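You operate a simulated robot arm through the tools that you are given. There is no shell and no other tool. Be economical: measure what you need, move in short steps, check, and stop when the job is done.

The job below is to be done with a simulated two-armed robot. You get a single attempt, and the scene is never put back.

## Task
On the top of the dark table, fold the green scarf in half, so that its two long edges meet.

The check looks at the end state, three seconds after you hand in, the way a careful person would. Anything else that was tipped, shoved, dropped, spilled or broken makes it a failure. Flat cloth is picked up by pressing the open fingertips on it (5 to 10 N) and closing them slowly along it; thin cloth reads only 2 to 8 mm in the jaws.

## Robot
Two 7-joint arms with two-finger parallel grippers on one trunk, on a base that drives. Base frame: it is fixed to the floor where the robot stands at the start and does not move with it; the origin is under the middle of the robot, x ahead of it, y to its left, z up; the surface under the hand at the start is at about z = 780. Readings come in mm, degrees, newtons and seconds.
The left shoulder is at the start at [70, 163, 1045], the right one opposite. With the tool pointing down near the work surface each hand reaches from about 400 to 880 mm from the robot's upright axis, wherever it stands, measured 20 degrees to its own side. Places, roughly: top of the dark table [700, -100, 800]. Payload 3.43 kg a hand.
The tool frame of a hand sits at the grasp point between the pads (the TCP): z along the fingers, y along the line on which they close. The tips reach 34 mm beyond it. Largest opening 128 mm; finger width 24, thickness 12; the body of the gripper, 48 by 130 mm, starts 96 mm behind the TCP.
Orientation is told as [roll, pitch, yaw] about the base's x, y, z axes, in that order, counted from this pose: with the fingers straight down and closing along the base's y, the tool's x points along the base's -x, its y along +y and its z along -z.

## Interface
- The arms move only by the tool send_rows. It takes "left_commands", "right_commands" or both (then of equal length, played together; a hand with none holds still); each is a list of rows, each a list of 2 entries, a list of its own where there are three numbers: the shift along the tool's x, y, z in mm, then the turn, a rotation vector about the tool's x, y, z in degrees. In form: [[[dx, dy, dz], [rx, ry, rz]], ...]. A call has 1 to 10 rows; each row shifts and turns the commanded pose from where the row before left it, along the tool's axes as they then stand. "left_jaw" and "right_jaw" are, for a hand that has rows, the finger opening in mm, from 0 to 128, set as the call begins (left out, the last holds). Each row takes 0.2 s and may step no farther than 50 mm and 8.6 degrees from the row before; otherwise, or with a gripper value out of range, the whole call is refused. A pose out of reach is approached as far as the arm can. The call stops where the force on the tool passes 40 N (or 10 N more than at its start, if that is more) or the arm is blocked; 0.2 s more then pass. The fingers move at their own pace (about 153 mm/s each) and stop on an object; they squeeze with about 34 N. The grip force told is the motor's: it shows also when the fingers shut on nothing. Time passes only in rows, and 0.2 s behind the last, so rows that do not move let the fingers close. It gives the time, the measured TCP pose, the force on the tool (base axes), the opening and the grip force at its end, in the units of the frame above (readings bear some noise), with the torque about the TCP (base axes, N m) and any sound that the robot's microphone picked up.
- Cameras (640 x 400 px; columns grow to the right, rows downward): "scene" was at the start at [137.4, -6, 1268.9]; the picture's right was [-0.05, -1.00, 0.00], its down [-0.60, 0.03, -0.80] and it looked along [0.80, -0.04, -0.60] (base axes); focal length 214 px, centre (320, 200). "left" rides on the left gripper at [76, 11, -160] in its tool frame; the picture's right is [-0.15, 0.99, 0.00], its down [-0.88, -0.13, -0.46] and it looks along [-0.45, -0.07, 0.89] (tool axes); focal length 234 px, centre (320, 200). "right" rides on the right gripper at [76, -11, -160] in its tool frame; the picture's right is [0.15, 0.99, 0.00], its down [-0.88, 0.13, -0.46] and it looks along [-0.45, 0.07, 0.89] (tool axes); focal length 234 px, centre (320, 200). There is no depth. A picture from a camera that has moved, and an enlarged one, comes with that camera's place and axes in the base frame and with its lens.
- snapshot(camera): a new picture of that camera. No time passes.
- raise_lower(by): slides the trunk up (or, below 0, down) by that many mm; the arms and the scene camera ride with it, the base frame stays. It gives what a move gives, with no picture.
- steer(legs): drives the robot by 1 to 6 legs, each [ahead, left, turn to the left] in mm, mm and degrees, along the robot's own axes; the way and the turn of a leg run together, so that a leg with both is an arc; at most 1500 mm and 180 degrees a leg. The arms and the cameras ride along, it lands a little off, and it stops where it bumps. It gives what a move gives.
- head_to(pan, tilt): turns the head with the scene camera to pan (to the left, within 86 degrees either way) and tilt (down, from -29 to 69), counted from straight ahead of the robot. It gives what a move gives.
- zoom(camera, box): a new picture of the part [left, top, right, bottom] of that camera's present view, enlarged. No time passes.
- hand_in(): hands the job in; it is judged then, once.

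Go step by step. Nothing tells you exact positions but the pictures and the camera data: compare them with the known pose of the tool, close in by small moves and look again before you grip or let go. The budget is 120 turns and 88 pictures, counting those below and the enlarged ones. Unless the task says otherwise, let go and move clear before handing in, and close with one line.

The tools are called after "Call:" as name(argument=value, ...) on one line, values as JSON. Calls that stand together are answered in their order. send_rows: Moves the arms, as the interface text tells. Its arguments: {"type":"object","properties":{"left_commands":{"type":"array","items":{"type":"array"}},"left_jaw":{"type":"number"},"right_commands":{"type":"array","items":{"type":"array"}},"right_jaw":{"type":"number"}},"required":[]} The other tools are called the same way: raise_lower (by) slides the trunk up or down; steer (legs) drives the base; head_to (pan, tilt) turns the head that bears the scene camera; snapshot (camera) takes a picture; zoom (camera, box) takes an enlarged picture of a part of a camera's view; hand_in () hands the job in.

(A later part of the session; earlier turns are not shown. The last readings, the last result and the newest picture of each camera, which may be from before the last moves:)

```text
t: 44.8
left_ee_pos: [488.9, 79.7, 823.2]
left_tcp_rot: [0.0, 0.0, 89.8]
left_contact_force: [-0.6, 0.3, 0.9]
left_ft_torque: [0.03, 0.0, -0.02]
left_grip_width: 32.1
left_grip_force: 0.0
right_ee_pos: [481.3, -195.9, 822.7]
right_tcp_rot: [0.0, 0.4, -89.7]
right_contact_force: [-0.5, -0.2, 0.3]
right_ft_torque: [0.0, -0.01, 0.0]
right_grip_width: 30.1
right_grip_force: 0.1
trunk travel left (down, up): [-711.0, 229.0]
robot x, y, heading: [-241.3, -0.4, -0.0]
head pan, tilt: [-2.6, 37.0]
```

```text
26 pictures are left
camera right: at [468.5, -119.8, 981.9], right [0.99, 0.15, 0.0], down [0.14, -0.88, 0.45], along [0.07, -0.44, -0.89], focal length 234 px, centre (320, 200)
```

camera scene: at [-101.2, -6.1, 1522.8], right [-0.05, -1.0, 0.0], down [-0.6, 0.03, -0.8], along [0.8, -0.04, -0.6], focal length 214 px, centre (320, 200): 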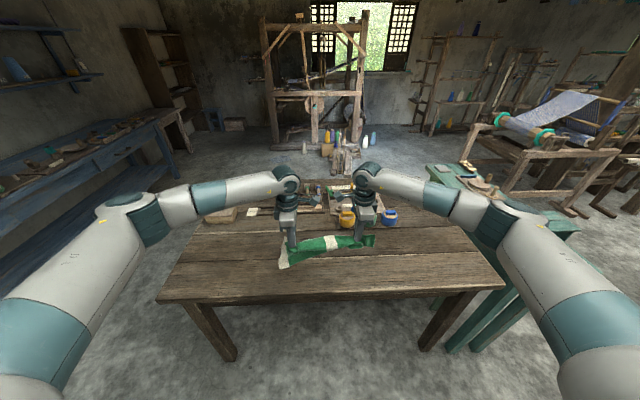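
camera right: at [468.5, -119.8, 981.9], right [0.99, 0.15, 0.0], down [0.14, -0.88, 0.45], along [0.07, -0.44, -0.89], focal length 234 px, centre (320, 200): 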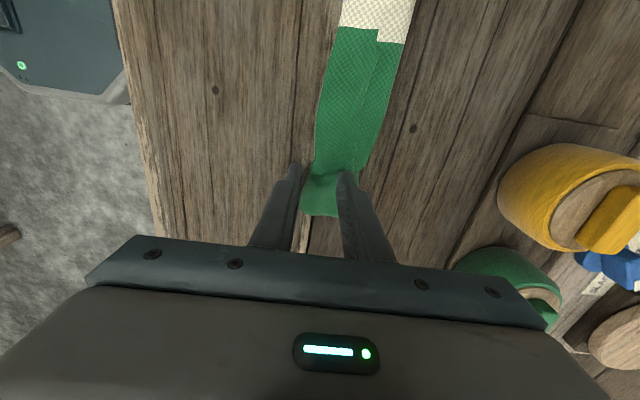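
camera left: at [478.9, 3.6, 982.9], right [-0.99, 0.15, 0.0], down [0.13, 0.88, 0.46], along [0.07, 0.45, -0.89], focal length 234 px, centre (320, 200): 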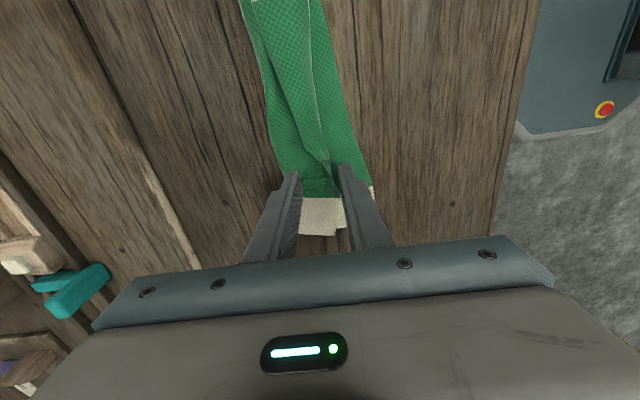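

Both grippers straddle the top roll. I'm closing slowly, with the left lowered slightly.

Call:
send_rows(left_commands=[[[0, 0, 2], [0, 0, 0]], [[0, 0, 0], [0, 0, 0]]], right_commands=[[[0, 0, 2], [0, 0, 0]], [[0, 0, 0], [0, 0, 0]]], left_jaw=20, right_jaw=20)

Call:
send_rows(left_commands=[[[0, 0, 0], [0, 0, 0]], [[0, 0, 0], [0, 0, 0]]], right_commands=[[[0, 0, 0], [0, 0, 0]], [[0, 0, 0], [0, 0, 0]]], left_jaw=10, right_jaw=10)

Call:
send_rows(left_commands=[[[0, 0, 0], [0, 0, 0]], [[0, 0, 0], [0, 0, 0]]], right_commands=[[[0, 0, 0], [0, 0, 0]], [[0, 0, 0], [0, 0, 0]]], left_jaw=0, right_jaw=0)

Call:
snapshot(camera="left")

```text
t: 45.4
left_ee_pos: [490.5, 79.4, 820.8]
left_tcp_rot: [0.1, -0.1, 89.7]
left_contact_force: [0.0, 0.5, 0.1]
left_ft_torque: [0.0, 0.01, 0.0]
left_grip_width: 20.1
left_grip_force: 0.1
right_ee_pos: [480.2, -195.5, 820.4]
right_tcp_rot: [-0.1, 0.6, -89.6]
right_contact_force: [0.3, 0.3, 0.3]
right_ft_torque: [0.0, 0.0, 0.01]
right_grip_width: 20.0
right_grip_force: 0.2
trunk travel left (down, up): [-711.0, 229.0]
robot x, y, heading: [-239.2, -1.9, -0.0]
head pan, tilt: [-2.6, 37.0]
```

```text
t: 46.0
left_ee_pos: [490.2, 79.7, 822.2]
left_tcp_rot: [0.0, -0.1, 89.8]
left_contact_force: [0.1, 1.3, 0.7]
left_ft_torque: [-0.01, 0.0, -0.01]
left_grip_width: 10.1
left_grip_force: 0.0
right_ee_pos: [480.5, -197.2, 819.8]
right_tcp_rot: [0.0, 0.5, -89.7]
right_contact_force: [-0.2, -0.1, 1.6]
right_ft_torque: [-0.03, 0.04, -0.04]
right_grip_width: 10.2
right_grip_force: 0.4
trunk travel left (down, up): [-711.0, 229.0]
robot x, y, heading: [-236.0, 2.1, 0.3]
head pan, tilt: [-2.6, 37.0]
```

```text
t: 46.6
left_ee_pos: [489.9, 79.6, 821.2]
left_tcp_rot: [-0.1, -0.1, 89.8]
left_contact_force: [1.2, -0.3, -0.4]
left_ft_torque: [-0.02, -0.01, -0.01]
left_grip_width: 2.0
left_grip_force: 34.0
right_ee_pos: [480.5, -194.4, 821.3]
right_tcp_rot: [-0.1, 0.5, -89.7]
right_contact_force: [-1.0, -0.4, 2.2]
right_ft_torque: [0.0, -0.03, 0.03]
right_grip_width: 2.1
right_grip_force: 33.8
trunk travel left (down, up): [-711.0, 229.0]
robot x, y, heading: [-236.8, -1.1, -0.2]
head pan, tilt: [-2.6, 37.0]
```

```text
25 pictures are left
camera left: at [478.8, 4.0, 981.2], right [-0.99, 0.15, 0.0], down [0.13, 0.88, 0.46], along [0.07, 0.45, -0.89], focal length 234 px, centre (320, 200)
```

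left: 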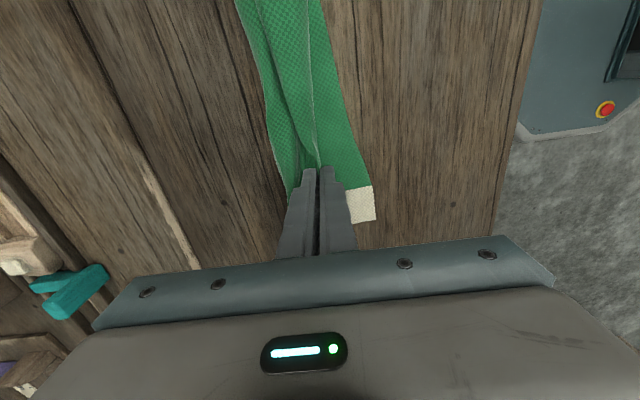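

Both hands hold the top layer only, at about 2 mm. I'm lifting 70 mm and looking.

Call:
raise_lower(by=70)

Call:
zoom(camera="scene", box=[260, 190, 388, 270])

```text
t: 47.7
left_ee_pos: [489.6, 79.8, 891.7]
left_tcp_rot: [0.2, 0.0, 89.9]
left_contact_force: [0.8, 0.2, -0.4]
left_ft_torque: [-0.04, -0.01, 0.03]
left_grip_width: 1.8
left_grip_force: 34.3
right_ee_pos: [481.8, -195.6, 890.7]
right_tcp_rot: [0.0, 0.4, -89.7]
right_contact_force: [-0.2, -0.2, 0.7]
right_ft_torque: [-0.01, 0.0, -0.04]
right_grip_width: 2.3
right_grip_force: 33.6
trunk travel left (down, up): [-781.0, 159.0]
robot x, y, heading: [-242.6, -3.1, 0.0]
head pan, tilt: [-2.6, 37.0]
```

```text
5.00 times, centred on (324, 230) of scene
camera zoom: at [-101.3, -6.1, 1524.8], right [-0.05, -1.0, 0.0], down [-0.6, 0.03, -0.8], along [0.8, -0.04, -0.6], focal length 1072 px, centre (300, 50)
```

zoom: 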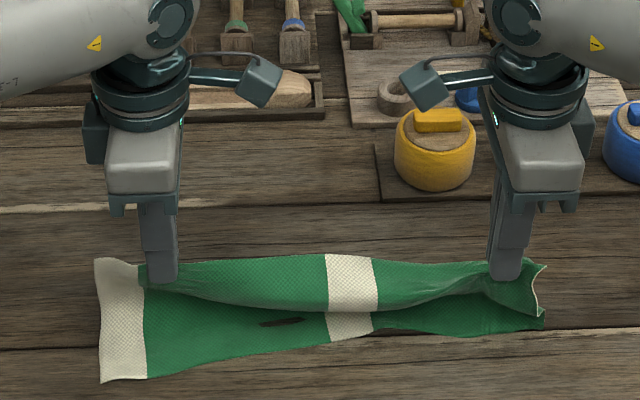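

Now it's clear: the bottom layer lies flat with its near edge visible, and the top layer hangs free. I'll lower it so the hem touches down along the near edge, then lay it back.

Call:
raise_lower(by=-30)

Call:
send_rows(left_commands=[[[0, 4, 4], [0, 0, 0]], [[0, 5, 4], [0, 0, 0]], [[0, 5, 4], [0, 0, 0]]], right_commands=[[[0, 4, 4], [0, 0, 0]], [[0, 6, 4], [0, 0, 0]], [[0, 6, 4], [0, 0, 0]]])

Call:
zoom(camera="scene", box=[260, 190, 388, 270])

```text
t: 48.5
left_ee_pos: [489.1, 78.8, 862.2]
left_tcp_rot: [-0.1, 0.0, 89.8]
left_contact_force: [0.3, 0.2, -0.1]
left_ft_torque: [0.02, -0.01, -0.02]
left_grip_width: 1.9
left_grip_force: 34.6
right_ee_pos: [480.8, -195.4, 860.8]
right_tcp_rot: [0.1, 0.5, -89.7]
right_contact_force: [-0.2, 0.4, -0.2]
right_ft_torque: [0.02, -0.02, 0.04]
right_grip_width: 2.5
right_grip_force: 34.4
trunk travel left (down, up): [-751.0, 189.0]
robot x, y, heading: [-239.4, 4.0, 0.1]
head pan, tilt: [-2.6, 37.0]
```

```text
t: 49.3
left_ee_pos: [476.5, 79.7, 849.1]
left_tcp_rot: [0.1, 0.1, 89.8]
left_contact_force: [-0.3, 0.9, -0.6]
left_ft_torque: [-0.01, -0.02, -0.02]
left_grip_width: 2.1
left_grip_force: 33.9
right_ee_pos: [497.5, -195.1, 848.0]
right_tcp_rot: [0.0, 0.5, -89.7]
right_contact_force: [-0.4, 0.4, 0.6]
right_ft_torque: [0.0, 0.02, 0.01]
right_grip_width: 2.3
right_grip_force: 34.1
trunk travel left (down, up): [-751.0, 189.0]
robot x, y, heading: [-237.9, 1.0, -0.0]
head pan, tilt: [-2.6, 37.0]
```

```text
5.00 times, centred on (324, 230) of scene
camera zoom: at [-101.1, -5.8, 1494.9], right [-0.05, -1.0, 0.0], down [-0.6, 0.03, -0.8], along [0.8, -0.04, -0.6], focal length 1072 px, centre (300, 50)
```

zoom: 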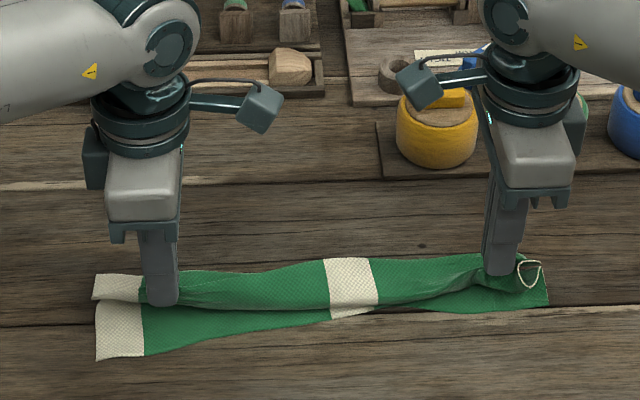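

At the right end the hem still curls back inside the fold. I'll lift, swing past the near edge, lower until the hem drags on the table, then come forward so it trails out flat.

Call:
send_rows(left_commands=[[[0, 0, -20], [0, 0, 0]], [[0, 10, -20], [0, 0, 0]], [[0, 15, 0], [0, 0, 0]], [[0, 15, 0], [0, 0, 0]], [[0, 0, 0], [0, 0, 0]], [[0, 0, 20], [0, 0, 0]], [[0, 0, 20], [0, 0, 0]], [[0, 0, 5], [0, 0, 0]]], right_commands=[[[0, 0, -20], [0, 0, 0]], [[0, -15, -20], [0, 0, 0]], [[0, -20, 0], [0, 0, 0]], [[0, -20, 0], [0, 0, 0]], [[0, 0, 0], [0, 0, 0]], [[0, 0, 20], [0, 0, 0]], [[0, 0, 20], [0, 0, 0]], [[0, 0, 5], [0, 0, 0]]])

Call:
zoom(camera="scene", box=[260, 200, 388, 280])

```text
t: 51.1
left_ee_pos: [436.5, 78.5, 844.2]
left_tcp_rot: [0.0, 0.0, 89.8]
left_contact_force: [-0.1, -0.3, 0.9]
left_ft_torque: [0.0, -0.03, -0.04]
left_grip_width: 1.9
left_grip_force: 34.0
right_ee_pos: [442.2, -196.4, 843.3]
right_tcp_rot: [0.0, 0.6, -89.7]
right_contact_force: [-0.2, -0.3, 0.2]
right_ft_torque: [0.0, 0.03, 0.01]
right_grip_width: 2.4
right_grip_force: 34.2
trunk travel left (down, up): [-751.0, 189.0]
robot x, y, heading: [-235.9, -2.7, 0.1]
head pan, tilt: [-2.6, 37.0]
```

```text
5.00 times, centred on (324, 240) of scene
camera zoom: at [-101.5, -6.0, 1494.9], right [-0.05, -1.0, 0.0], down [-0.6, 0.03, -0.8], along [0.8, -0.04, -0.6], focal length 1072 px, centre (300, 0)
```

zoom: 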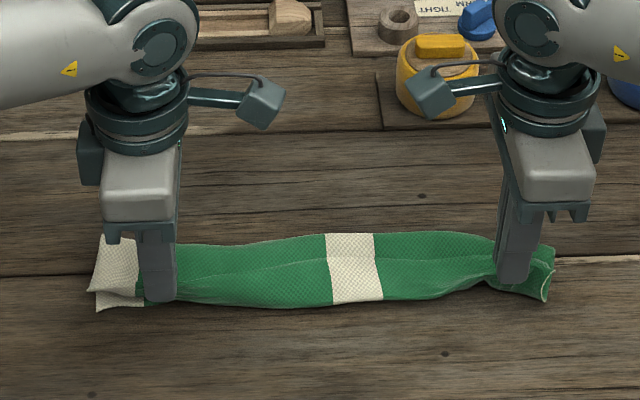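

Looks promising: the top layer now spans the full width. I'm coming forward and down so the hem trails toward me.

Call:
send_rows(left_commands=[[[0, -4, 3], [0, 0, 0]], [[0, -4, 3], [0, 0, 0]], [[0, -4, 3], [0, 0, 0]], [[0, -4, 3], [0, 0, 0]], [[0, -4, 3], [0, 0, 0]], [[0, 0, 3], [0, 0, 0]]], right_commands=[[[0, 13, 2], [0, 0, 0]], [[0, 13, 3], [0, 0, 0]], [[0, 13, 3], [0, 0, 0]], [[0, 13, 3], [0, 0, 0]], [[0, 13, 3], [0, 0, 0]], [[0, 5, 3], [0, 0, 0]]])

Call:
zoom(camera="scene", box=[260, 200, 388, 280])

```text
t: 52.5
left_ee_pos: [455.9, 78.2, 826.9]
left_tcp_rot: [0.0, 0.1, 89.8]
left_contact_force: [0.6, -0.8, 0.8]
left_ft_torque: [0.0, -0.01, -0.01]
left_grip_width: 1.9
left_grip_force: 33.6
right_ee_pos: [511.0, -195.4, 826.8]
right_tcp_rot: [0.0, 0.5, -89.6]
right_contact_force: [-1.3, 1.2, 2.7]
right_ft_torque: [0.08, 0.05, -0.01]
right_grip_width: 2.4
right_grip_force: 33.5
trunk travel left (down, up): [-751.0, 189.0]
robot x, y, heading: [-238.9, -0.4, 0.0]
head pan, tilt: [-2.6, 37.0]
```

```text
5.00 times, centred on (324, 240) of scene
camera zoom: at [-102.2, -5.8, 1495.0], right [-0.05, -1.0, 0.0], down [-0.6, 0.03, -0.8], along [0.8, -0.04, -0.6], focal length 1072 px, centre (300, 0)
```

zoom: 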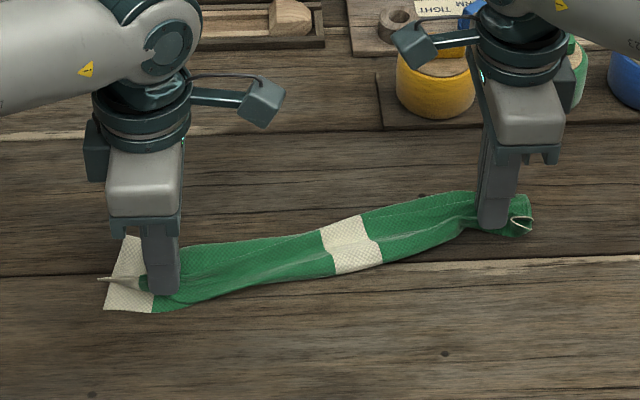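

The right end was dragged along bodily. I'll release both hands, lift straight up and study the right end more closely.

Call:
send_rows(left_commands=[[[0, 0, 2], [0, 0, 0]], [[0, 0, 0], [0, 0, 0]], [[0, 0, -20], [0, 0, 0]], [[0, 0, -40], [0, 0, 0]], [[-10, 0, -40], [0, 0, 0]], [[-40, 0, -10], [0, 0, 0]]], right_commands=[[[0, 0, 0], [0, 0, 0]], [[0, 0, 0], [0, 0, 0]], [[0, 0, -20], [0, 0, 0]], [[0, 0, -40], [0, 0, 0]], [[-10, 0, -40], [0, 0, 0]], [[-40, 0, -10], [0, 0, 0]]], left_jaw=24, right_jaw=24)

Call:
zoom(camera="scene", box=[272, 220, 376, 285])

Call:
zoom(camera="right", box=[240, 0, 400, 180])

```text
t: 53.9
left_ee_pos: [456.6, 129.3, 935.0]
left_tcp_rot: [-0.1, 0.0, 89.8]
left_contact_force: [0.1, -0.1, 0.0]
left_ft_torque: [0.03, 0.02, -0.02]
left_grip_width: 24.1
left_grip_force: 0.0
right_ee_pos: [512.2, -245.4, 937.7]
right_tcp_rot: [0.1, 0.6, -89.6]
right_contact_force: [-0.3, 0.7, 0.4]
right_ft_torque: [0.0, 0.0, -0.04]
right_grip_width: 24.2
right_grip_force: 0.0
trunk travel left (down, up): [-751.0, 189.0]
robot x, y, heading: [-240.3, 4.0, 0.0]
head pan, tilt: [-2.6, 37.0]
```

```text
6.15 times, centred on (324, 252) of scene
camera zoom: at [-102.2, -5.7, 1494.9], right [-0.05, -1.0, 0.0], down [-0.6, 0.03, -0.8], along [0.8, -0.04, -0.6], focal length 1320 px, centre (295, -123)
```

zoom: 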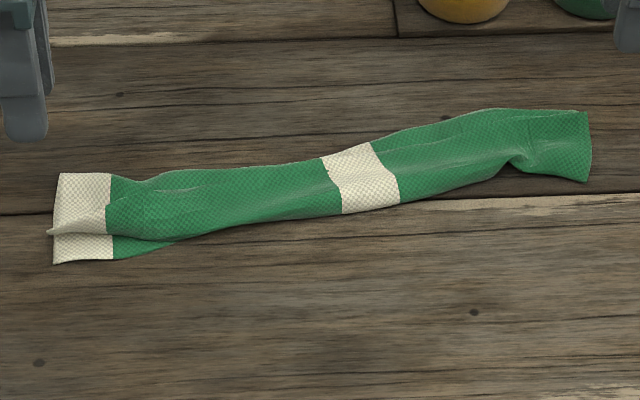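

```text
2.22 times, centred on (320, 90) of right
camera zoom: at [498.9, -170.0, 1096.9], right [0.99, 0.15, 0.0], down [0.14, -0.88, 0.45], along [0.07, -0.44, -0.89], focal length 520 px, centre (320, 444)
```

zoom: 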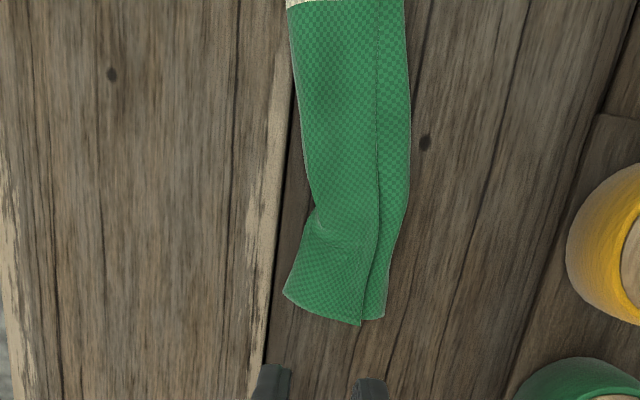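

Call:
zoom(camera="right", box=[300, 70, 360, 150])

Call:
zoom(camera="scene", box=[340, 232, 376, 256])

```text
5.00 times, centred on (330, 110) of right
camera zoom: at [498.9, -170.0, 1096.9], right [0.99, 0.15, 0.0], down [0.14, -0.88, 0.45], along [0.07, -0.44, -0.89], focal length 1171 px, centre (270, 650)
```

zoom: 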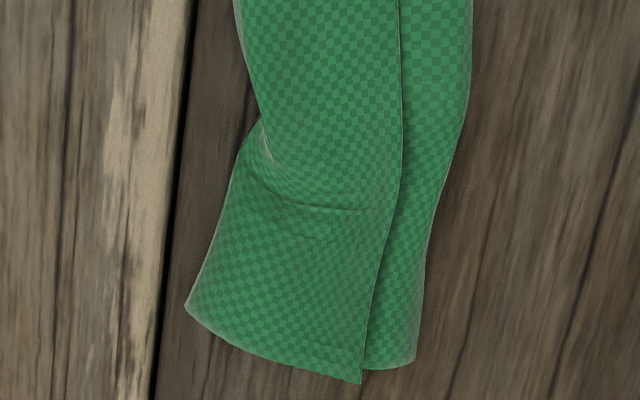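

```text
16.00 times, centred on (358, 244) of scene
camera zoom: at [-102.2, -5.7, 1494.9], right [-0.05, -1.0, 0.0], down [-0.6, 0.03, -0.8], along [0.8, -0.04, -0.6], focal length 3432 px, centre (-288, -504)
```

zoom: 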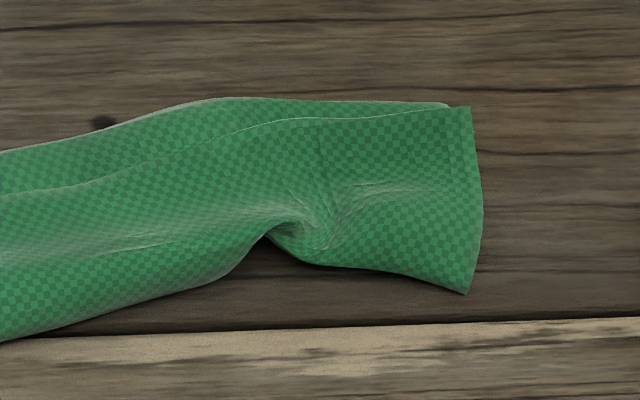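

In the right half the scarf's free far hem lies on top, edge at x≈532. At the left, the hem lies on top of the white band at x≈457. I'll pinch that hem with both hands and hang the whole scarf from it so it unrolls, then re-lay it flat.

Call:
send_rows(left_commands=[[[6, -5, 20], [0, 0, 0]], [[6, -4, 20], [0, 0, 0]], [[6, -4, 20], [0, 0, 0]], [[5, -4, 20], [0, 0, 0]], [[0, 0, 10], [0, 0, 0]], [[0, 0, 0], [0, 0, 0]]], right_commands=[[[12, 0, 20], [0, 0, 0]], [[12, 0, 20], [0, 0, 0]], [[12, 0, 20], [0, 0, 0]], [[9, 0, 20], [0, 0, 0]], [[0, 0, 10], [0, 0, 0]], [[0, 0, 0], [0, 0, 0]]], left_jaw=18, right_jaw=16)

Call:
zoom(camera="left", box=[220, 60, 420, 240])

Call:
zoom(camera="right", box=[220, 60, 420, 240])

```text
t: 55.3
left_ee_pos: [473.3, 106.3, 844.0]
left_tcp_rot: [-0.1, 0.0, 89.8]
left_contact_force: [0.1, 0.3, 0.5]
left_ft_torque: [0.04, 0.01, 0.04]
left_grip_width: 18.1
left_grip_force: 0.2
right_ee_pos: [511.8, -200.8, 846.2]
right_tcp_rot: [0.1, 0.5, -89.7]
right_contact_force: [0.3, 0.3, 0.0]
right_ft_torque: [0.01, 0.02, 0.0]
right_grip_width: 15.8
right_grip_force: 0.0
trunk travel left (down, up): [-751.0, 189.0]
robot x, y, heading: [-242.2, -1.9, -0.1]
head pan, tilt: [-2.6, 37.0]
```

```text
2.22 times, centred on (320, 150) of left
camera zoom: at [462.4, 30.7, 1003.5], right [-0.99, 0.15, 0.0], down [0.13, 0.88, 0.46], along [0.07, 0.45, -0.89], focal length 520 px, centre (320, 311)
```

zoom: 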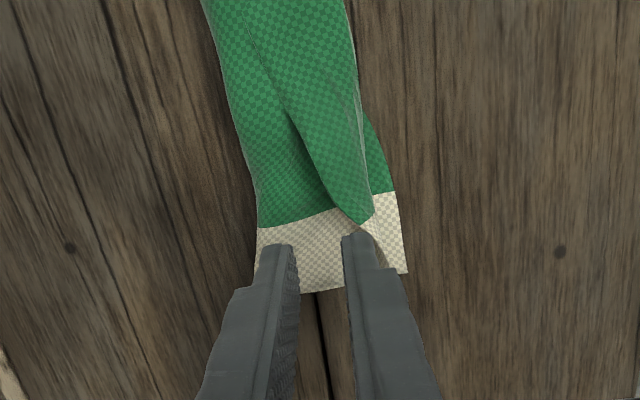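

```text
2.22 times, centred on (320, 150) of right
camera zoom: at [499.3, -124.8, 1005.9], right [0.99, 0.15, 0.0], down [0.13, -0.88, 0.45], along [0.07, -0.44, -0.89], focal length 520 px, centre (320, 311)
```

zoom: 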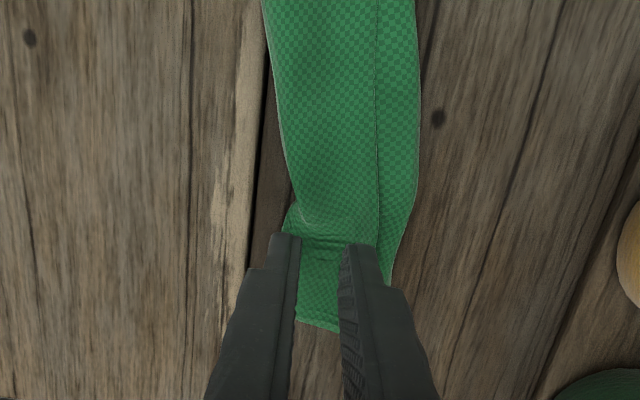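

The flap's free edge is visible on both sides, and both grippers sit over the top layer about 20 mm from that hem. I'm lowering to light contact.

Call:
send_rows(left_commands=[[[0, 0, 10], [0, 0, 0]], [[0, 0, 10], [0, 0, 0]], [[0, 0, 3], [0, 0, 0]], [[0, 0, 1], [0, 0, 0]], [[0, 0, 0], [0, 0, 0]]], right_commands=[[[0, 0, 10], [0, 0, 0]], [[0, 0, 10], [0, 0, 0]], [[0, 0, 3], [0, 0, 0]], [[0, 0, 1], [0, 0, 0]], [[0, 0, 0], [0, 0, 0]]])

```text
t: 56.5
left_ee_pos: [472.4, 105.6, 821.7]
left_tcp_rot: [-0.1, 0.0, 89.8]
left_contact_force: [0.1, -0.4, 1.6]
left_ft_torque: [0.0, 0.01, 0.0]
left_grip_width: 17.7
left_grip_force: 0.0
right_ee_pos: [511.5, -199.7, 822.7]
right_tcp_rot: [0.0, 0.4, -89.5]
right_contact_force: [0.0, -0.2, 2.2]
right_ft_torque: [-0.02, -0.05, -0.03]
right_grip_width: 15.7
right_grip_force: 0.0
trunk travel left (down, up): [-751.0, 189.0]
robot x, y, heading: [-240.9, -0.0, 0.1]
head pan, tilt: [-2.6, 37.0]
```

Call:
send_rows(left_commands=[[[0, 0, 1.5], [0, 0, 0]], [[0, 0, 0], [0, 0, 0]]], right_commands=[[[0, 0, 1.5], [0, 0, 0]], [[0, 0, 0], [0, 0, 0]]], left_jaw=14, right_jaw=12)

Call:
send_rows(left_commands=[[[0, 0, 0], [0, 0, 0]], [[0, 0, 0], [0, 0, 0]]], right_commands=[[[0, 0, 0], [0, 0, 0]], [[0, 0, 0], [0, 0, 0]]], left_jaw=7, right_jaw=6)

Call:
send_rows(left_commands=[[[0, 0, 0], [0, 0, 0]], [[0, 0, 0], [0, 0, 0]]], right_commands=[[[0, 0, 0], [0, 0, 0]], [[0, 0, 0], [0, 0, 0]]], left_jaw=0, right_jaw=0)

```text
t: 57.1
left_ee_pos: [473.5, 106.4, 819.9]
left_tcp_rot: [0.0, 0.0, 89.8]
left_contact_force: [0.3, -1.1, 0.5]
left_ft_torque: [-0.01, 0.01, 0.04]
left_grip_width: 14.2
left_grip_force: 0.1
right_ee_pos: [510.7, -199.6, 821.0]
right_tcp_rot: [0.0, 0.6, -89.7]
right_contact_force: [-0.3, 0.2, 1.9]
right_ft_torque: [0.01, -0.01, 0.0]
right_grip_width: 12.1
right_grip_force: 0.1
trunk travel left (down, up): [-751.0, 189.0]
robot x, y, heading: [-241.6, 2.7, 0.1]
head pan, tilt: [-2.6, 37.0]
```

```text
t: 57.7
left_ee_pos: [473.1, 106.5, 819.3]
left_tcp_rot: [-0.1, 0.0, 89.9]
left_contact_force: [0.2, 0.1, -0.2]
left_ft_torque: [0.0, -0.01, 0.01]
left_grip_width: 6.8
left_grip_force: 0.1
right_ee_pos: [512.4, -200.5, 821.2]
right_tcp_rot: [0.0, 0.6, -89.7]
right_contact_force: [0.3, -1.2, 0.5]
right_ft_torque: [0.02, 0.01, 0.03]
right_grip_width: 6.1
right_grip_force: 0.0
trunk travel left (down, up): [-751.0, 189.0]
robot x, y, heading: [-240.6, -2.8, -0.2]
head pan, tilt: [-2.6, 37.0]
```

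```text
t: 58.3
left_ee_pos: [473.7, 105.2, 819.9]
left_tcp_rot: [-0.1, 0.0, 89.9]
left_contact_force: [0.2, 0.9, 1.0]
left_ft_torque: [0.05, -0.03, 0.04]
left_grip_width: 0.0
left_grip_force: 32.9
right_ee_pos: [511.1, -200.4, 820.1]
right_tcp_rot: [0.0, 0.6, -89.7]
right_contact_force: [0.9, -0.3, 0.2]
right_ft_torque: [0.02, 0.02, 0.02]
right_grip_width: 0.2
right_grip_force: 33.2
trunk travel left (down, up): [-751.0, 189.0]
robot x, y, heading: [-239.7, -3.0, 0.2]
head pan, tilt: [-2.6, 37.0]
```

Both closed empty because the pressure was too light. I'm reopening wider and pressing harder.

Call:
send_rows(left_commands=[[[0, 0, -10], [0, 0, 0]], [[0, 0, 0], [0, 0, 0]]], right_commands=[[[0, 0, -10], [0, 0, 0]], [[0, 0, 0], [0, 0, 0]]])

Call:
send_rows(left_commands=[[[0, 0, 0], [0, 0, 0]], [[0, 0, 8], [0, 0, 0]], [[0, 0, 3], [0, 0, 0]], [[0, 0, 2], [0, 0, 0]], [[0, 0, 0], [0, 0, 0]]], right_commands=[[[0, 0, 0], [0, 0, 0]], [[0, 0, 8], [0, 0, 0]], [[0, 0, 3], [0, 0, 0]], [[0, 0, 2], [0, 0, 0]], [[0, 0, 0], [0, 0, 0]]], left_jaw=24, right_jaw=22)

```text
t: 58.9
left_ee_pos: [474.4, 106.4, 829.0]
left_tcp_rot: [0.0, 0.0, 89.8]
left_contact_force: [-0.6, 1.1, 0.2]
left_ft_torque: [-0.02, -0.01, 0.0]
left_grip_width: 0.3
left_grip_force: 33.1
right_ee_pos: [511.1, -199.7, 831.0]
right_tcp_rot: [0.0, 0.4, -89.7]
right_contact_force: [0.0, 0.6, 0.6]
right_ft_torque: [0.02, 0.0, 0.04]
right_grip_width: 0.0
right_grip_force: 32.5
trunk travel left (down, up): [-751.0, 189.0]
robot x, y, heading: [-239.2, 0.5, -0.1]
head pan, tilt: [-2.6, 37.0]
```

```text
t: 60.1
left_ee_pos: [472.8, 105.2, 816.8]
left_tcp_rot: [0.0, 0.1, 89.9]
left_contact_force: [-0.9, -0.3, 3.8]
left_ft_torque: [0.01, 0.1, 0.01]
left_grip_width: 24.2
left_grip_force: 0.0
right_ee_pos: [510.3, -199.7, 818.3]
right_tcp_rot: [0.1, 0.5, -89.7]
right_contact_force: [0.3, 0.1, 3.6]
right_ft_torque: [0.0, -0.1, 0.0]
right_grip_width: 22.1
right_grip_force: 0.6
trunk travel left (down, up): [-751.0, 189.0]
robot x, y, heading: [-236.2, -1.4, -0.3]
head pan, tilt: [-2.6, 37.0]
```

Call:
send_rows(left_commands=[[[0, 0, 1.2], [0, 0, 0]], [[0, 0, 0], [0, 0, 0]]], right_commands=[[[0, 0, 1.5], [0, 0, 0]], [[0, 0, 0], [0, 0, 0]]], left_jaw=18, right_jaw=17)

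Call:
send_rows(left_commands=[[[0, 0, 0.5], [0, 0, 0]], [[0, 0, 0], [0, 0, 0]]], right_commands=[[[0, 0, 0.8], [0, 0, 0]], [[0, 0, 0], [0, 0, 0]]], left_jaw=10, right_jaw=10)

Call:
send_rows(left_commands=[[[0, 0, 0], [0, 0, 0]], [[0, 0, 0], [0, 0, 0]]], right_commands=[[[0, 0, 0], [0, 0, 0]], [[0, 0, 0], [0, 0, 0]]], left_jaw=0, right_jaw=0)

```text
t: 60.7
left_ee_pos: [472.3, 105.7, 817.2]
left_tcp_rot: [-0.2, 0.0, 89.9]
left_contact_force: [1.4, 0.4, 8.2]
left_ft_torque: [0.01, 0.0, -0.02]
left_grip_width: 16.9
left_grip_force: 0.0
right_ee_pos: [510.2, -199.5, 817.5]
right_tcp_rot: [0.1, 0.4, -89.7]
right_contact_force: [-0.1, 0.4, 6.9]
right_ft_torque: [-0.06, -0.12, 0.02]
right_grip_width: 16.5
right_grip_force: 0.0
trunk travel left (down, up): [-751.0, 189.0]
robot x, y, heading: [-239.0, 2.0, 0.3]
head pan, tilt: [-2.6, 37.0]
```

```text
t: 61.3
left_ee_pos: [471.8, 106.1, 815.7]
left_tcp_rot: [-0.1, 0.0, 89.8]
left_contact_force: [0.8, -0.5, 14.8]
left_ft_torque: [0.06, -0.01, 0.01]
left_grip_width: 8.3
left_grip_force: 0.0
right_ee_pos: [511.1, -200.1, 817.6]
right_tcp_rot: [0.2, 0.5, -89.7]
right_contact_force: [1.1, -0.1, 5.9]
right_ft_torque: [-0.01, -0.08, 0.0]
right_grip_width: 10.6
right_grip_force: 1.0
trunk travel left (down, up): [-751.0, 189.0]
robot x, y, heading: [-244.4, -3.3, 0.0]
head pan, tilt: [-2.6, 37.0]
```

```text
t: 61.9
left_ee_pos: [472.1, 105.3, 816.7]
left_tcp_rot: [-0.1, 0.0, 89.8]
left_contact_force: [1.4, -0.1, 15.4]
left_ft_torque: [0.06, -0.05, -0.03]
left_grip_width: 0.2
left_grip_force: 33.2
right_ee_pos: [510.1, -199.0, 817.1]
right_tcp_rot: [0.1, 0.6, -89.7]
right_contact_force: [-1.0, 0.0, 6.5]
right_ft_torque: [-0.01, -0.06, 0.0]
right_grip_width: 2.3
right_grip_force: 34.0
trunk travel left (down, up): [-751.0, 189.0]
robot x, y, heading: [-243.1, -1.0, 0.2]
head pan, tilt: [-2.6, 37.0]
```

The right hand has it (2.3 mm) but the left missed. I'll reopen the left wider and look.

Call:
send_rows(left_commands=[[[0, 0, -12], [0, 0, 0]], [[0, 0, 0], [0, 0, 0]]])

Call:
send_rows(left_commands=[[[0, 0, 0], [0, 0, 0]], [[0, 0, 0], [0, 0, 0]]], left_jaw=36)

Call:
zoom(camera="left", box=[220, 60, 420, 240])

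```text
t: 62.5
left_ee_pos: [472.4, 106.7, 827.9]
left_tcp_rot: [0.0, 0.1, 89.9]
left_contact_force: [-0.7, -0.1, 0.4]
left_ft_torque: [-0.01, 0.02, -0.03]
left_grip_width: 0.0
left_grip_force: 33.6
right_ee_pos: [511.0, -198.9, 816.8]
right_tcp_rot: [0.1, 0.5, -89.8]
right_contact_force: [-1.7, -0.1, 9.3]
right_ft_torque: [-0.06, -0.05, 0.0]
right_grip_width: 2.0
right_grip_force: 33.7
trunk travel left (down, up): [-751.0, 189.0]
robot x, y, heading: [-240.4, -1.0, -0.1]
head pan, tilt: [-2.6, 37.0]
```

```text
t: 63.1
left_ee_pos: [473.3, 105.9, 828.5]
left_tcp_rot: [0.0, 0.1, 89.8]
left_contact_force: [-0.1, -0.4, -0.3]
left_ft_torque: [-0.03, -0.01, 0.0]
left_grip_width: 36.4
left_grip_force: 0.1
right_ee_pos: [511.1, -199.9, 816.6]
right_tcp_rot: [0.0, 0.5, -89.7]
right_contact_force: [-0.6, -0.8, 10.0]
right_ft_torque: [-0.04, -0.04, -0.01]
right_grip_width: 2.0
right_grip_force: 33.8
trunk travel left (down, up): [-751.0, 189.0]
robot x, y, heading: [-237.4, 0.4, 0.2]
head pan, tilt: [-2.6, 37.0]
```

```text
2.22 times, centred on (320, 150) of left
camera zoom: at [461.3, 31.0, 987.2], right [-0.99, 0.15, 0.0], down [0.13, 0.88, 0.46], along [0.07, 0.45, -0.89], focal length 520 px, centre (320, 311)
```

zoom: 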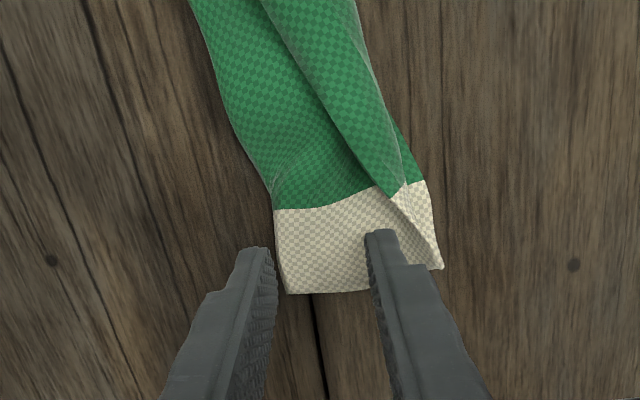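

The right hand is firmly holding the hem, so I'll lift the right first to peel that half open and see how the left hem presents itself. The left hand goes clear first.

Call:
send_rows(left_commands=[[[0, 0, -20], [0, 0, 0]], [[0, 0, -25], [0, 0, 0]], [[0, 0, -25], [0, 0, 0]], [[-20, 0, -25], [0, 0, 0]], [[-20, 0, 0], [0, 0, 0]], [[0, 0, 0], [0, 0, 0]]], right_commands=[[[0, 0, -20], [0, 0, 0]], [[0, 4, -20], [0, 0, 0]], [[0, 8, -20], [0, 0, 0]], [[0, 10, -20], [0, 0, 0]], [[0, 10, -20], [0, 0, 0]], [[0, 10, -10], [0, 0, 0]]])

Call:
zoom(camera="scene", box=[265, 200, 393, 280])

```text
t: 64.5
left_ee_pos: [473.4, 146.5, 921.9]
left_tcp_rot: [0.2, 0.0, 89.8]
left_contact_force: [0.2, 0.4, -0.1]
left_ft_torque: [0.05, -0.01, 0.02]
left_grip_width: 36.1
left_grip_force: 0.1
right_ee_pos: [553.8, -200.1, 924.4]
right_tcp_rot: [0.0, 0.6, -89.6]
right_contact_force: [-0.9, 0.3, -0.5]
right_ft_torque: [-0.02, -0.01, 0.01]
right_grip_width: 1.9
right_grip_force: 34.0
trunk travel left (down, up): [-751.0, 189.0]
robot x, y, heading: [-239.1, -0.4, -0.1]
head pan, tilt: [-2.6, 37.0]
```

```text
5.00 times, centred on (329, 240) of scene
camera zoom: at [-101.0, -6.3, 1494.8], right [-0.05, -1.0, 0.0], down [-0.6, 0.03, -0.8], along [0.8, -0.04, -0.6], focal length 1072 px, centre (275, 0)
```

zoom: 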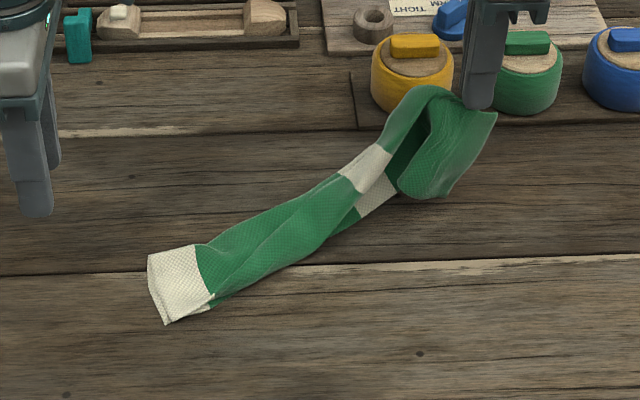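

The right half has peeled open. I'll carry its hem to the far side with a slight overshoot and pull back so the hem trails outward, then lay it and release.

Call:
send_rows(right_commands=[[[0, 12, 15], [0, 0, 0]], [[0, 12, 15], [0, 0, 0]], [[0, 12, 15], [0, 0, 0]], [[0, 10, 15], [0, 0, 0]], [[0, -5, 8], [0, 0, 0]], [[0, -6, 8], [0, 0, 0]], [[0, -6, 8], [0, 0, 0]], [[0, -6, 8], [0, 0, 0]], [[0, -4, 8], [0, 0, 0]], [[0, 0, 2], [0, 0, 0]]])

Call:
send_rows(right_commands=[[[0, 0, 0], [0, 0, 0]], [[0, 0, 0], [0, 0, 0]], [[0, 0, -20], [0, 0, 0]], [[0, 0, -40], [0, 0, 0]], [[-20, 0, -40], [0, 0, 0]], [[-30, 0, -10], [0, 0, 0]]], right_jaw=26)

Call:
zoom(camera="scene", box=[265, 200, 393, 280])

```text
t: 66.7
left_ee_pos: [473.3, 147.3, 921.0]
left_tcp_rot: [0.1, 0.0, 89.8]
left_contact_force: [0.2, 0.3, 0.1]
left_ft_torque: [0.02, 0.02, -0.01]
left_grip_width: 36.0
left_grip_force: 0.1
right_ee_pos: [552.0, -201.4, 825.9]
right_tcp_rot: [0.0, 0.4, -89.6]
right_contact_force: [-0.6, 0.4, 0.3]
right_ft_torque: [0.01, -0.04, 0.0]
right_grip_width: 2.0
right_grip_force: 34.0
right hand out of reach, approached as far as the arm can: row 3, 4
trunk travel left (down, up): [-751.0, 189.0]
robot x, y, heading: [-241.9, -1.6, -0.2]
head pan, tilt: [-2.6, 37.0]
```

```text
t: 68.1
left_ee_pos: [474.0, 146.0, 921.3]
left_tcp_rot: [0.0, 0.1, 89.7]
left_contact_force: [0.1, -1.4, 0.6]
left_ft_torque: [-0.02, 0.03, 0.01]
left_grip_width: 36.1
left_grip_force: 0.0
right_ee_pos: [553.8, -253.4, 935.6]
right_tcp_rot: [-0.1, 0.5, -89.6]
right_contact_force: [-0.4, -0.5, 0.7]
right_ft_torque: [-0.03, -0.02, -0.02]
right_grip_width: 26.2
right_grip_force: 0.0
trunk travel left (down, up): [-751.0, 189.0]
robot x, y, heading: [-236.7, 0.4, 0.1]
head pan, tilt: [-2.6, 37.0]
```

```text
5.00 times, centred on (329, 240) of scene
camera zoom: at [-101.5, -7.5, 1494.9], right [-0.05, -1.0, 0.0], down [-0.6, 0.03, -0.8], along [0.8, -0.04, -0.6], focal length 1072 px, centre (275, 0)
```

zoom: 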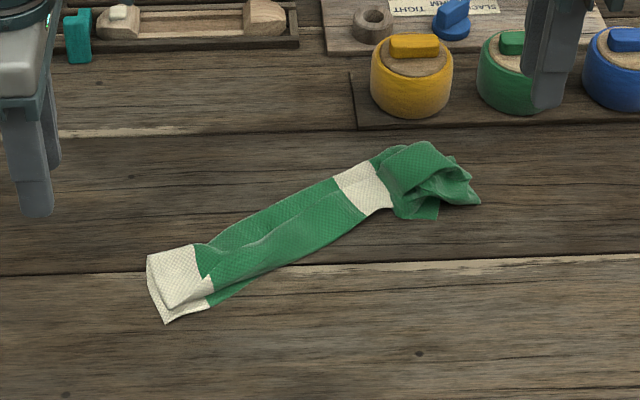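

The right end is now bundled, but the left end is properly folded in half (fold far, both edges near). New idea: pinch the fold at the left end on the midline and hang the whole scarf from there, so gravity straightens it symmetrically about the midline. I'll position over that crest, about (490, 50).

Call:
send_rows(left_commands=[[[25, -4, 10], [0, 0, 0]], [[25, -4, 10], [0, 0, 0]], [[25, -3, 10], [0, 0, 0]], [[21, -3, 10], [0, 0, 0]], [[0, 0, 10], [0, 0, -8]], [[0, 0, 10], [0, 0, -8]], [[0, 0, 10], [0, 0, -8]], [[0, 0, 0], [0, 0, 0]]], left_jaw=40)

Call:
snapshot(camera="left")

```text
t: 69.9
left_ee_pos: [487.6, 49.6, 851.5]
left_tcp_rot: [0.0, 0.1, 114.0]
left_contact_force: [0.0, -0.3, -0.5]
left_ft_torque: [0.02, 0.0, 0.04]
left_grip_width: 39.8
left_grip_force: 0.1
right_ee_pos: [552.5, -252.6, 934.8]
right_tcp_rot: [-0.1, 0.6, -89.6]
right_contact_force: [0.1, 0.3, 0.2]
right_ft_torque: [0.01, -0.02, 0.02]
right_grip_width: 25.7
right_grip_force: 0.1
trunk travel left (down, up): [-751.0, 189.0]
robot x, y, heading: [-237.6, -0.3, 0.1]
head pan, tilt: [-2.6, 37.0]
```

```text
11 pictures are left
camera left: at [508.0, -23.2, 1011.1], right [-0.96, -0.27, 0.0], down [-0.24, 0.86, 0.46], along [-0.12, 0.44, -0.89], focal length 234 px, centre (320, 200)
```

left: 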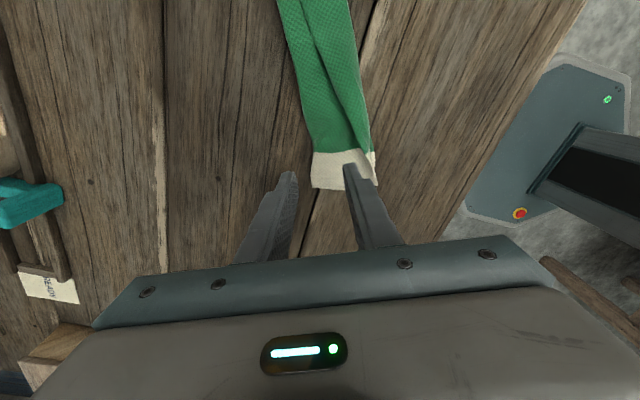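

The gripper is well placed over the left end's fold crest. I'm lowering and pressing.

Call:
send_rows(left_commands=[[[0, 0, 15], [0, 0, 0]], [[0, 0, 14], [0, 0, 0]], [[0, 0, 4], [0, 0, 0]], [[0, 0, 2], [0, 0, 0]], [[0, 0, 0], [0, 0, 0]]], left_jaw=36)

```text
t: 71.1
left_ee_pos: [486.4, 50.3, 817.6]
left_tcp_rot: [0.0, -0.1, 113.8]
left_contact_force: [-0.5, 1.1, 4.8]
left_ft_torque: [-0.01, 0.13, 0.05]
left_grip_width: 36.0
left_grip_force: 0.4
right_ee_pos: [553.4, -253.2, 935.9]
right_tcp_rot: [0.0, 0.5, -89.8]
right_contact_force: [-0.4, 0.2, 0.4]
right_ft_torque: [-0.03, -0.01, 0.02]
right_grip_width: 25.8
right_grip_force: 0.0
trunk travel left (down, up): [-751.0, 189.0]
robot x, y, heading: [-242.0, 2.9, -0.1]
head pan, tilt: [-2.6, 37.0]
```

Call:
send_rows(left_commands=[[[0, 0, 1], [0, 0, 0]], [[0, 0, 0], [0, 0, 0]]], left_jaw=26)

Call:
send_rows(left_commands=[[[0, 0, 0], [0, 0, 0]], [[0, 0, 0], [0, 0, 0]]], left_jaw=14)

Call:
send_rows(left_commands=[[[0, 0, 0], [0, 0, 0]], [[0, 0, 0], [0, 0, 0]], [[0, 0, 0], [0, 0, 0]]], left_jaw=0)

```text
t: 71.7
left_ee_pos: [486.7, 49.9, 816.3]
left_tcp_rot: [0.0, 0.0, 113.9]
left_contact_force: [1.0, -0.1, 9.2]
left_ft_torque: [-0.03, 0.14, -0.01]
left_grip_width: 25.0
left_grip_force: 0.0
right_ee_pos: [552.5, -252.4, 935.7]
right_tcp_rot: [0.1, 0.5, -89.7]
right_contact_force: [0.5, -0.1, 0.1]
right_ft_torque: [0.01, -0.02, 0.0]
right_grip_width: 26.1
right_grip_force: 0.1
trunk travel left (down, up): [-751.0, 189.0]
robot x, y, heading: [-237.0, -2.3, 0.0]
head pan, tilt: [-2.6, 37.0]
```

```text
t: 72.3
left_ee_pos: [486.8, 49.4, 816.3]
left_tcp_rot: [-0.1, 0.0, 113.8]
left_contact_force: [2.5, -0.7, 11.8]
left_ft_torque: [-0.02, 0.14, -0.02]
left_grip_width: 13.1
left_grip_force: 0.1
right_ee_pos: [553.0, -253.3, 936.5]
right_tcp_rot: [0.2, 0.6, -89.7]
right_contact_force: [0.2, -0.4, 0.4]
right_ft_torque: [-0.02, 0.02, 0.01]
right_grip_width: 26.2
right_grip_force: 0.1
trunk travel left (down, up): [-751.0, 189.0]
robot x, y, heading: [-237.2, -2.6, 0.1]
head pan, tilt: [-2.6, 37.0]
```

```text
t: 73.1
left_ee_pos: [486.1, 50.4, 816.6]
left_tcp_rot: [0.0, -0.1, 113.9]
left_contact_force: [1.8, -0.5, 11.9]
left_ft_torque: [0.04, 0.06, -0.02]
left_grip_width: 2.6
left_grip_force: 34.6
right_ee_pos: [551.2, -252.1, 936.5]
right_tcp_rot: [0.1, 0.6, -89.7]
right_contact_force: [-0.6, 0.2, -0.6]
right_ft_torque: [0.0, 0.0, 0.03]
right_grip_width: 26.0
right_grip_force: 0.0
trunk travel left (down, up): [-751.0, 189.0]
robot x, y, heading: [-236.2, -1.7, 0.2]
head pan, tilt: [-2.6, 37.0]
```

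The left hand has the fold (2.6 mm). I'm raising the trunk, then the arm, to hang the scarf fully.

Call:
raise_lower(by=185)

Call:
send_rows(left_commands=[[[0, 0, -40], [0, 0, 0]], [[0, 0, -40], [0, 0, 0]], [[0, 0, -40], [0, 0, 0]], [[0, 0, -40], [0, 0, 0]], [[0, 0, -40], [0, 0, 0]], [[0, 0, -20], [0, 0, 0]], [[0, 0, 0], [0, 0, 0]], [[0, 0, 0], [0, 0, 0]]])

Call:
snapshot(camera="scene")

```text
t: 75.1
left_ee_pos: [487.0, 50.9, 999.4]
left_tcp_rot: [-0.2, 0.0, 113.8]
left_contact_force: [0.7, -0.5, 0.3]
left_ft_torque: [0.01, 0.03, -0.01]
left_grip_width: 2.6
left_grip_force: 33.9
right_ee_pos: [552.6, -253.0, 1121.1]
right_tcp_rot: [0.0, 0.5, -89.6]
right_contact_force: [1.2, 0.1, -0.1]
right_ft_torque: [0.0, 0.02, 0.01]
right_grip_width: 26.0
right_grip_force: 0.1
trunk travel left (down, up): [-936.0, 4.0]
robot x, y, heading: [-239.6, 5.6, 0.1]
head pan, tilt: [-2.6, 37.0]
```

```text
t: 76.9
left_ee_pos: [487.2, 50.5, 1219.9]
left_tcp_rot: [-0.1, 0.0, 113.8]
left_contact_force: [0.0, 0.8, -0.9]
left_ft_torque: [0.03, 0.0, 0.01]
left_grip_width: 2.5
left_grip_force: 33.9
right_ee_pos: [552.5, -253.2, 1121.3]
right_tcp_rot: [0.0, 0.5, -89.8]
right_contact_force: [-0.1, 0.4, 0.5]
right_ft_torque: [0.01, 0.0, -0.01]
right_grip_width: 26.1
right_grip_force: 0.0
trunk travel left (down, up): [-936.0, 4.0]
robot x, y, heading: [-238.6, 0.8, -0.1]
head pan, tilt: [-2.6, 37.0]
```

```text
10 pictures are left
camera scene: at [-101.5, -6.1, 1679.9], right [-0.05, -1.0, 0.0], down [-0.6, 0.03, -0.8], along [0.8, -0.04, -0.6], focal length 214 px, centre (320, 200)
```

scene: 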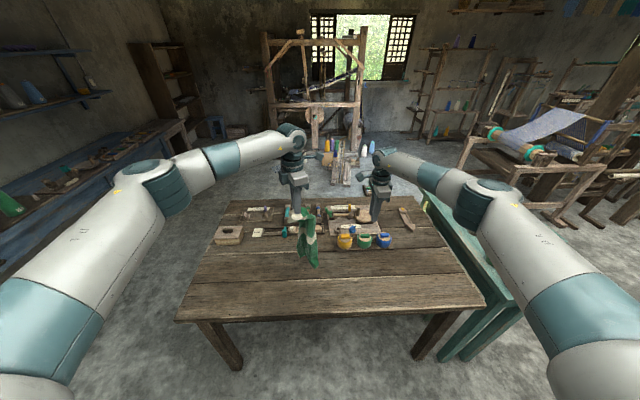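

Call:
send_rows(left_commands=[[[0, 0, -30], [0, 0, 3]], [[0, 0, 30], [0, 0, 4]], [[0, 0, -30], [0, 0, 4]], [[0, 0, 30], [0, 0, 4]], [[0, 0, -30], [0, 0, 4]], [[0, 0, 30], [0, 0, 4]], [[0, 0, 0], [0, 0, 1]], [[0, 0, 0], [0, 0, 0]], [[0, 0, 0], [0, 0, 0]]])

Call:
zoom(camera="scene", box=[264, 195, 360, 275])

```text
t: 78.9
left_ee_pos: [487.6, 50.6, 1220.7]
left_tcp_rot: [0.0, 0.0, 89.7]
left_contact_force: [-1.1, 1.4, -0.8]
left_ft_torque: [0.02, 0.0, 0.05]
left_grip_width: 2.5
left_grip_force: 34.6
right_ee_pos: [553.4, -253.1, 1120.3]
right_tcp_rot: [0.1, 0.4, -89.7]
right_contact_force: [-0.1, 0.7, 0.6]
right_ft_torque: [-0.04, 0.02, 0.02]
right_grip_width: 25.9
right_grip_force: 0.0
trunk travel left (down, up): [-936.0, 4.0]
robot x, y, heading: [-241.7, -1.6, 0.1]
head pan, tilt: [-2.6, 37.0]
```

```text
5.00 times, centred on (312, 235) of scene
camera zoom: at [-101.2, -6.0, 1679.9], right [-0.05, -1.0, 0.0], down [-0.6, 0.03, -0.8], along [0.8, -0.04, -0.6], focal length 1072 px, centre (360, 25)
```

zoom: 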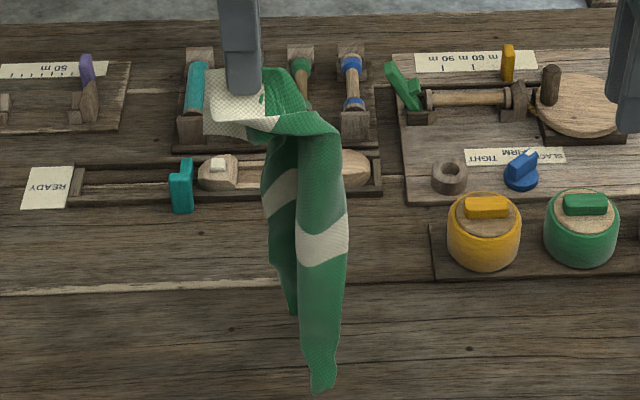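

The scarf now hangs unrolled, draped about its midline with the ridge side toward −y. I'll move the right hand up and away, then lay the scarf out along +y by alternating trunk lowering with sideways moves.

Call:
send_rows(left_commands=[[[12, 4, 0], [0, 0, 0]], [[12, 4, 0], [0, 0, 0]], [[12, 3, 0], [0, 0, 0]], [[12, 3, 0], [0, 0, 0]], [[12, 3, 0], [0, 0, 0]], [[0, 0, 0], [0, 0, 0]], [[0, 0, 0], [0, 0, 0]]], right_commands=[[[-12, -5, -42], [0, 0, 0]], [[-12, -5, -42], [0, 0, 0]], [[-12, -5, -42], [0, 0, 0]], [[-12, -5, -42], [0, 0, 0]], [[-12, -5, -42], [0, 0, 0]], [[-12, -5, -30], [0, 0, 0]], [[0, 0, 0], [0, 0, 0]]])

Call:
raise_lower(by=-40)

```text
t: 80.5
left_ee_pos: [470.6, -8.8, 1220.5]
left_tcp_rot: [0.1, 0.0, 89.9]
left_contact_force: [0.4, 0.5, 0.0]
left_ft_torque: [0.0, 0.02, 0.06]
left_grip_width: 2.5
left_grip_force: 34.2
right_ee_pos: [523.3, -325.2, 1360.5]
right_tcp_rot: [0.0, 0.5, -89.7]
right_contact_force: [-0.5, 0.2, 0.0]
right_ft_torque: [-0.01, -0.01, 0.0]
right_grip_width: 25.9
right_grip_force: 0.0
trunk travel left (down, up): [-936.0, 4.0]
robot x, y, heading: [-241.0, -3.6, -0.1]
head pan, tilt: [-2.6, 37.0]
```

```text
t: 81.3
left_ee_pos: [470.4, -10.1, 1180.4]
left_tcp_rot: [0.0, 0.1, 89.8]
left_contact_force: [-0.1, 0.9, -0.6]
left_ft_torque: [0.04, -0.03, 0.05]
left_grip_width: 2.5
left_grip_force: 34.0
right_ee_pos: [521.9, -326.5, 1320.8]
right_tcp_rot: [0.0, 0.6, -89.7]
right_contact_force: [0.9, -0.2, -0.3]
right_ft_torque: [0.02, -0.03, 0.02]
right_grip_width: 25.9
right_grip_force: 0.0
trunk travel left (down, up): [-896.0, 44.0]
robot x, y, heading: [-237.7, -0.4, -0.2]
head pan, tilt: [-2.6, 37.0]
```

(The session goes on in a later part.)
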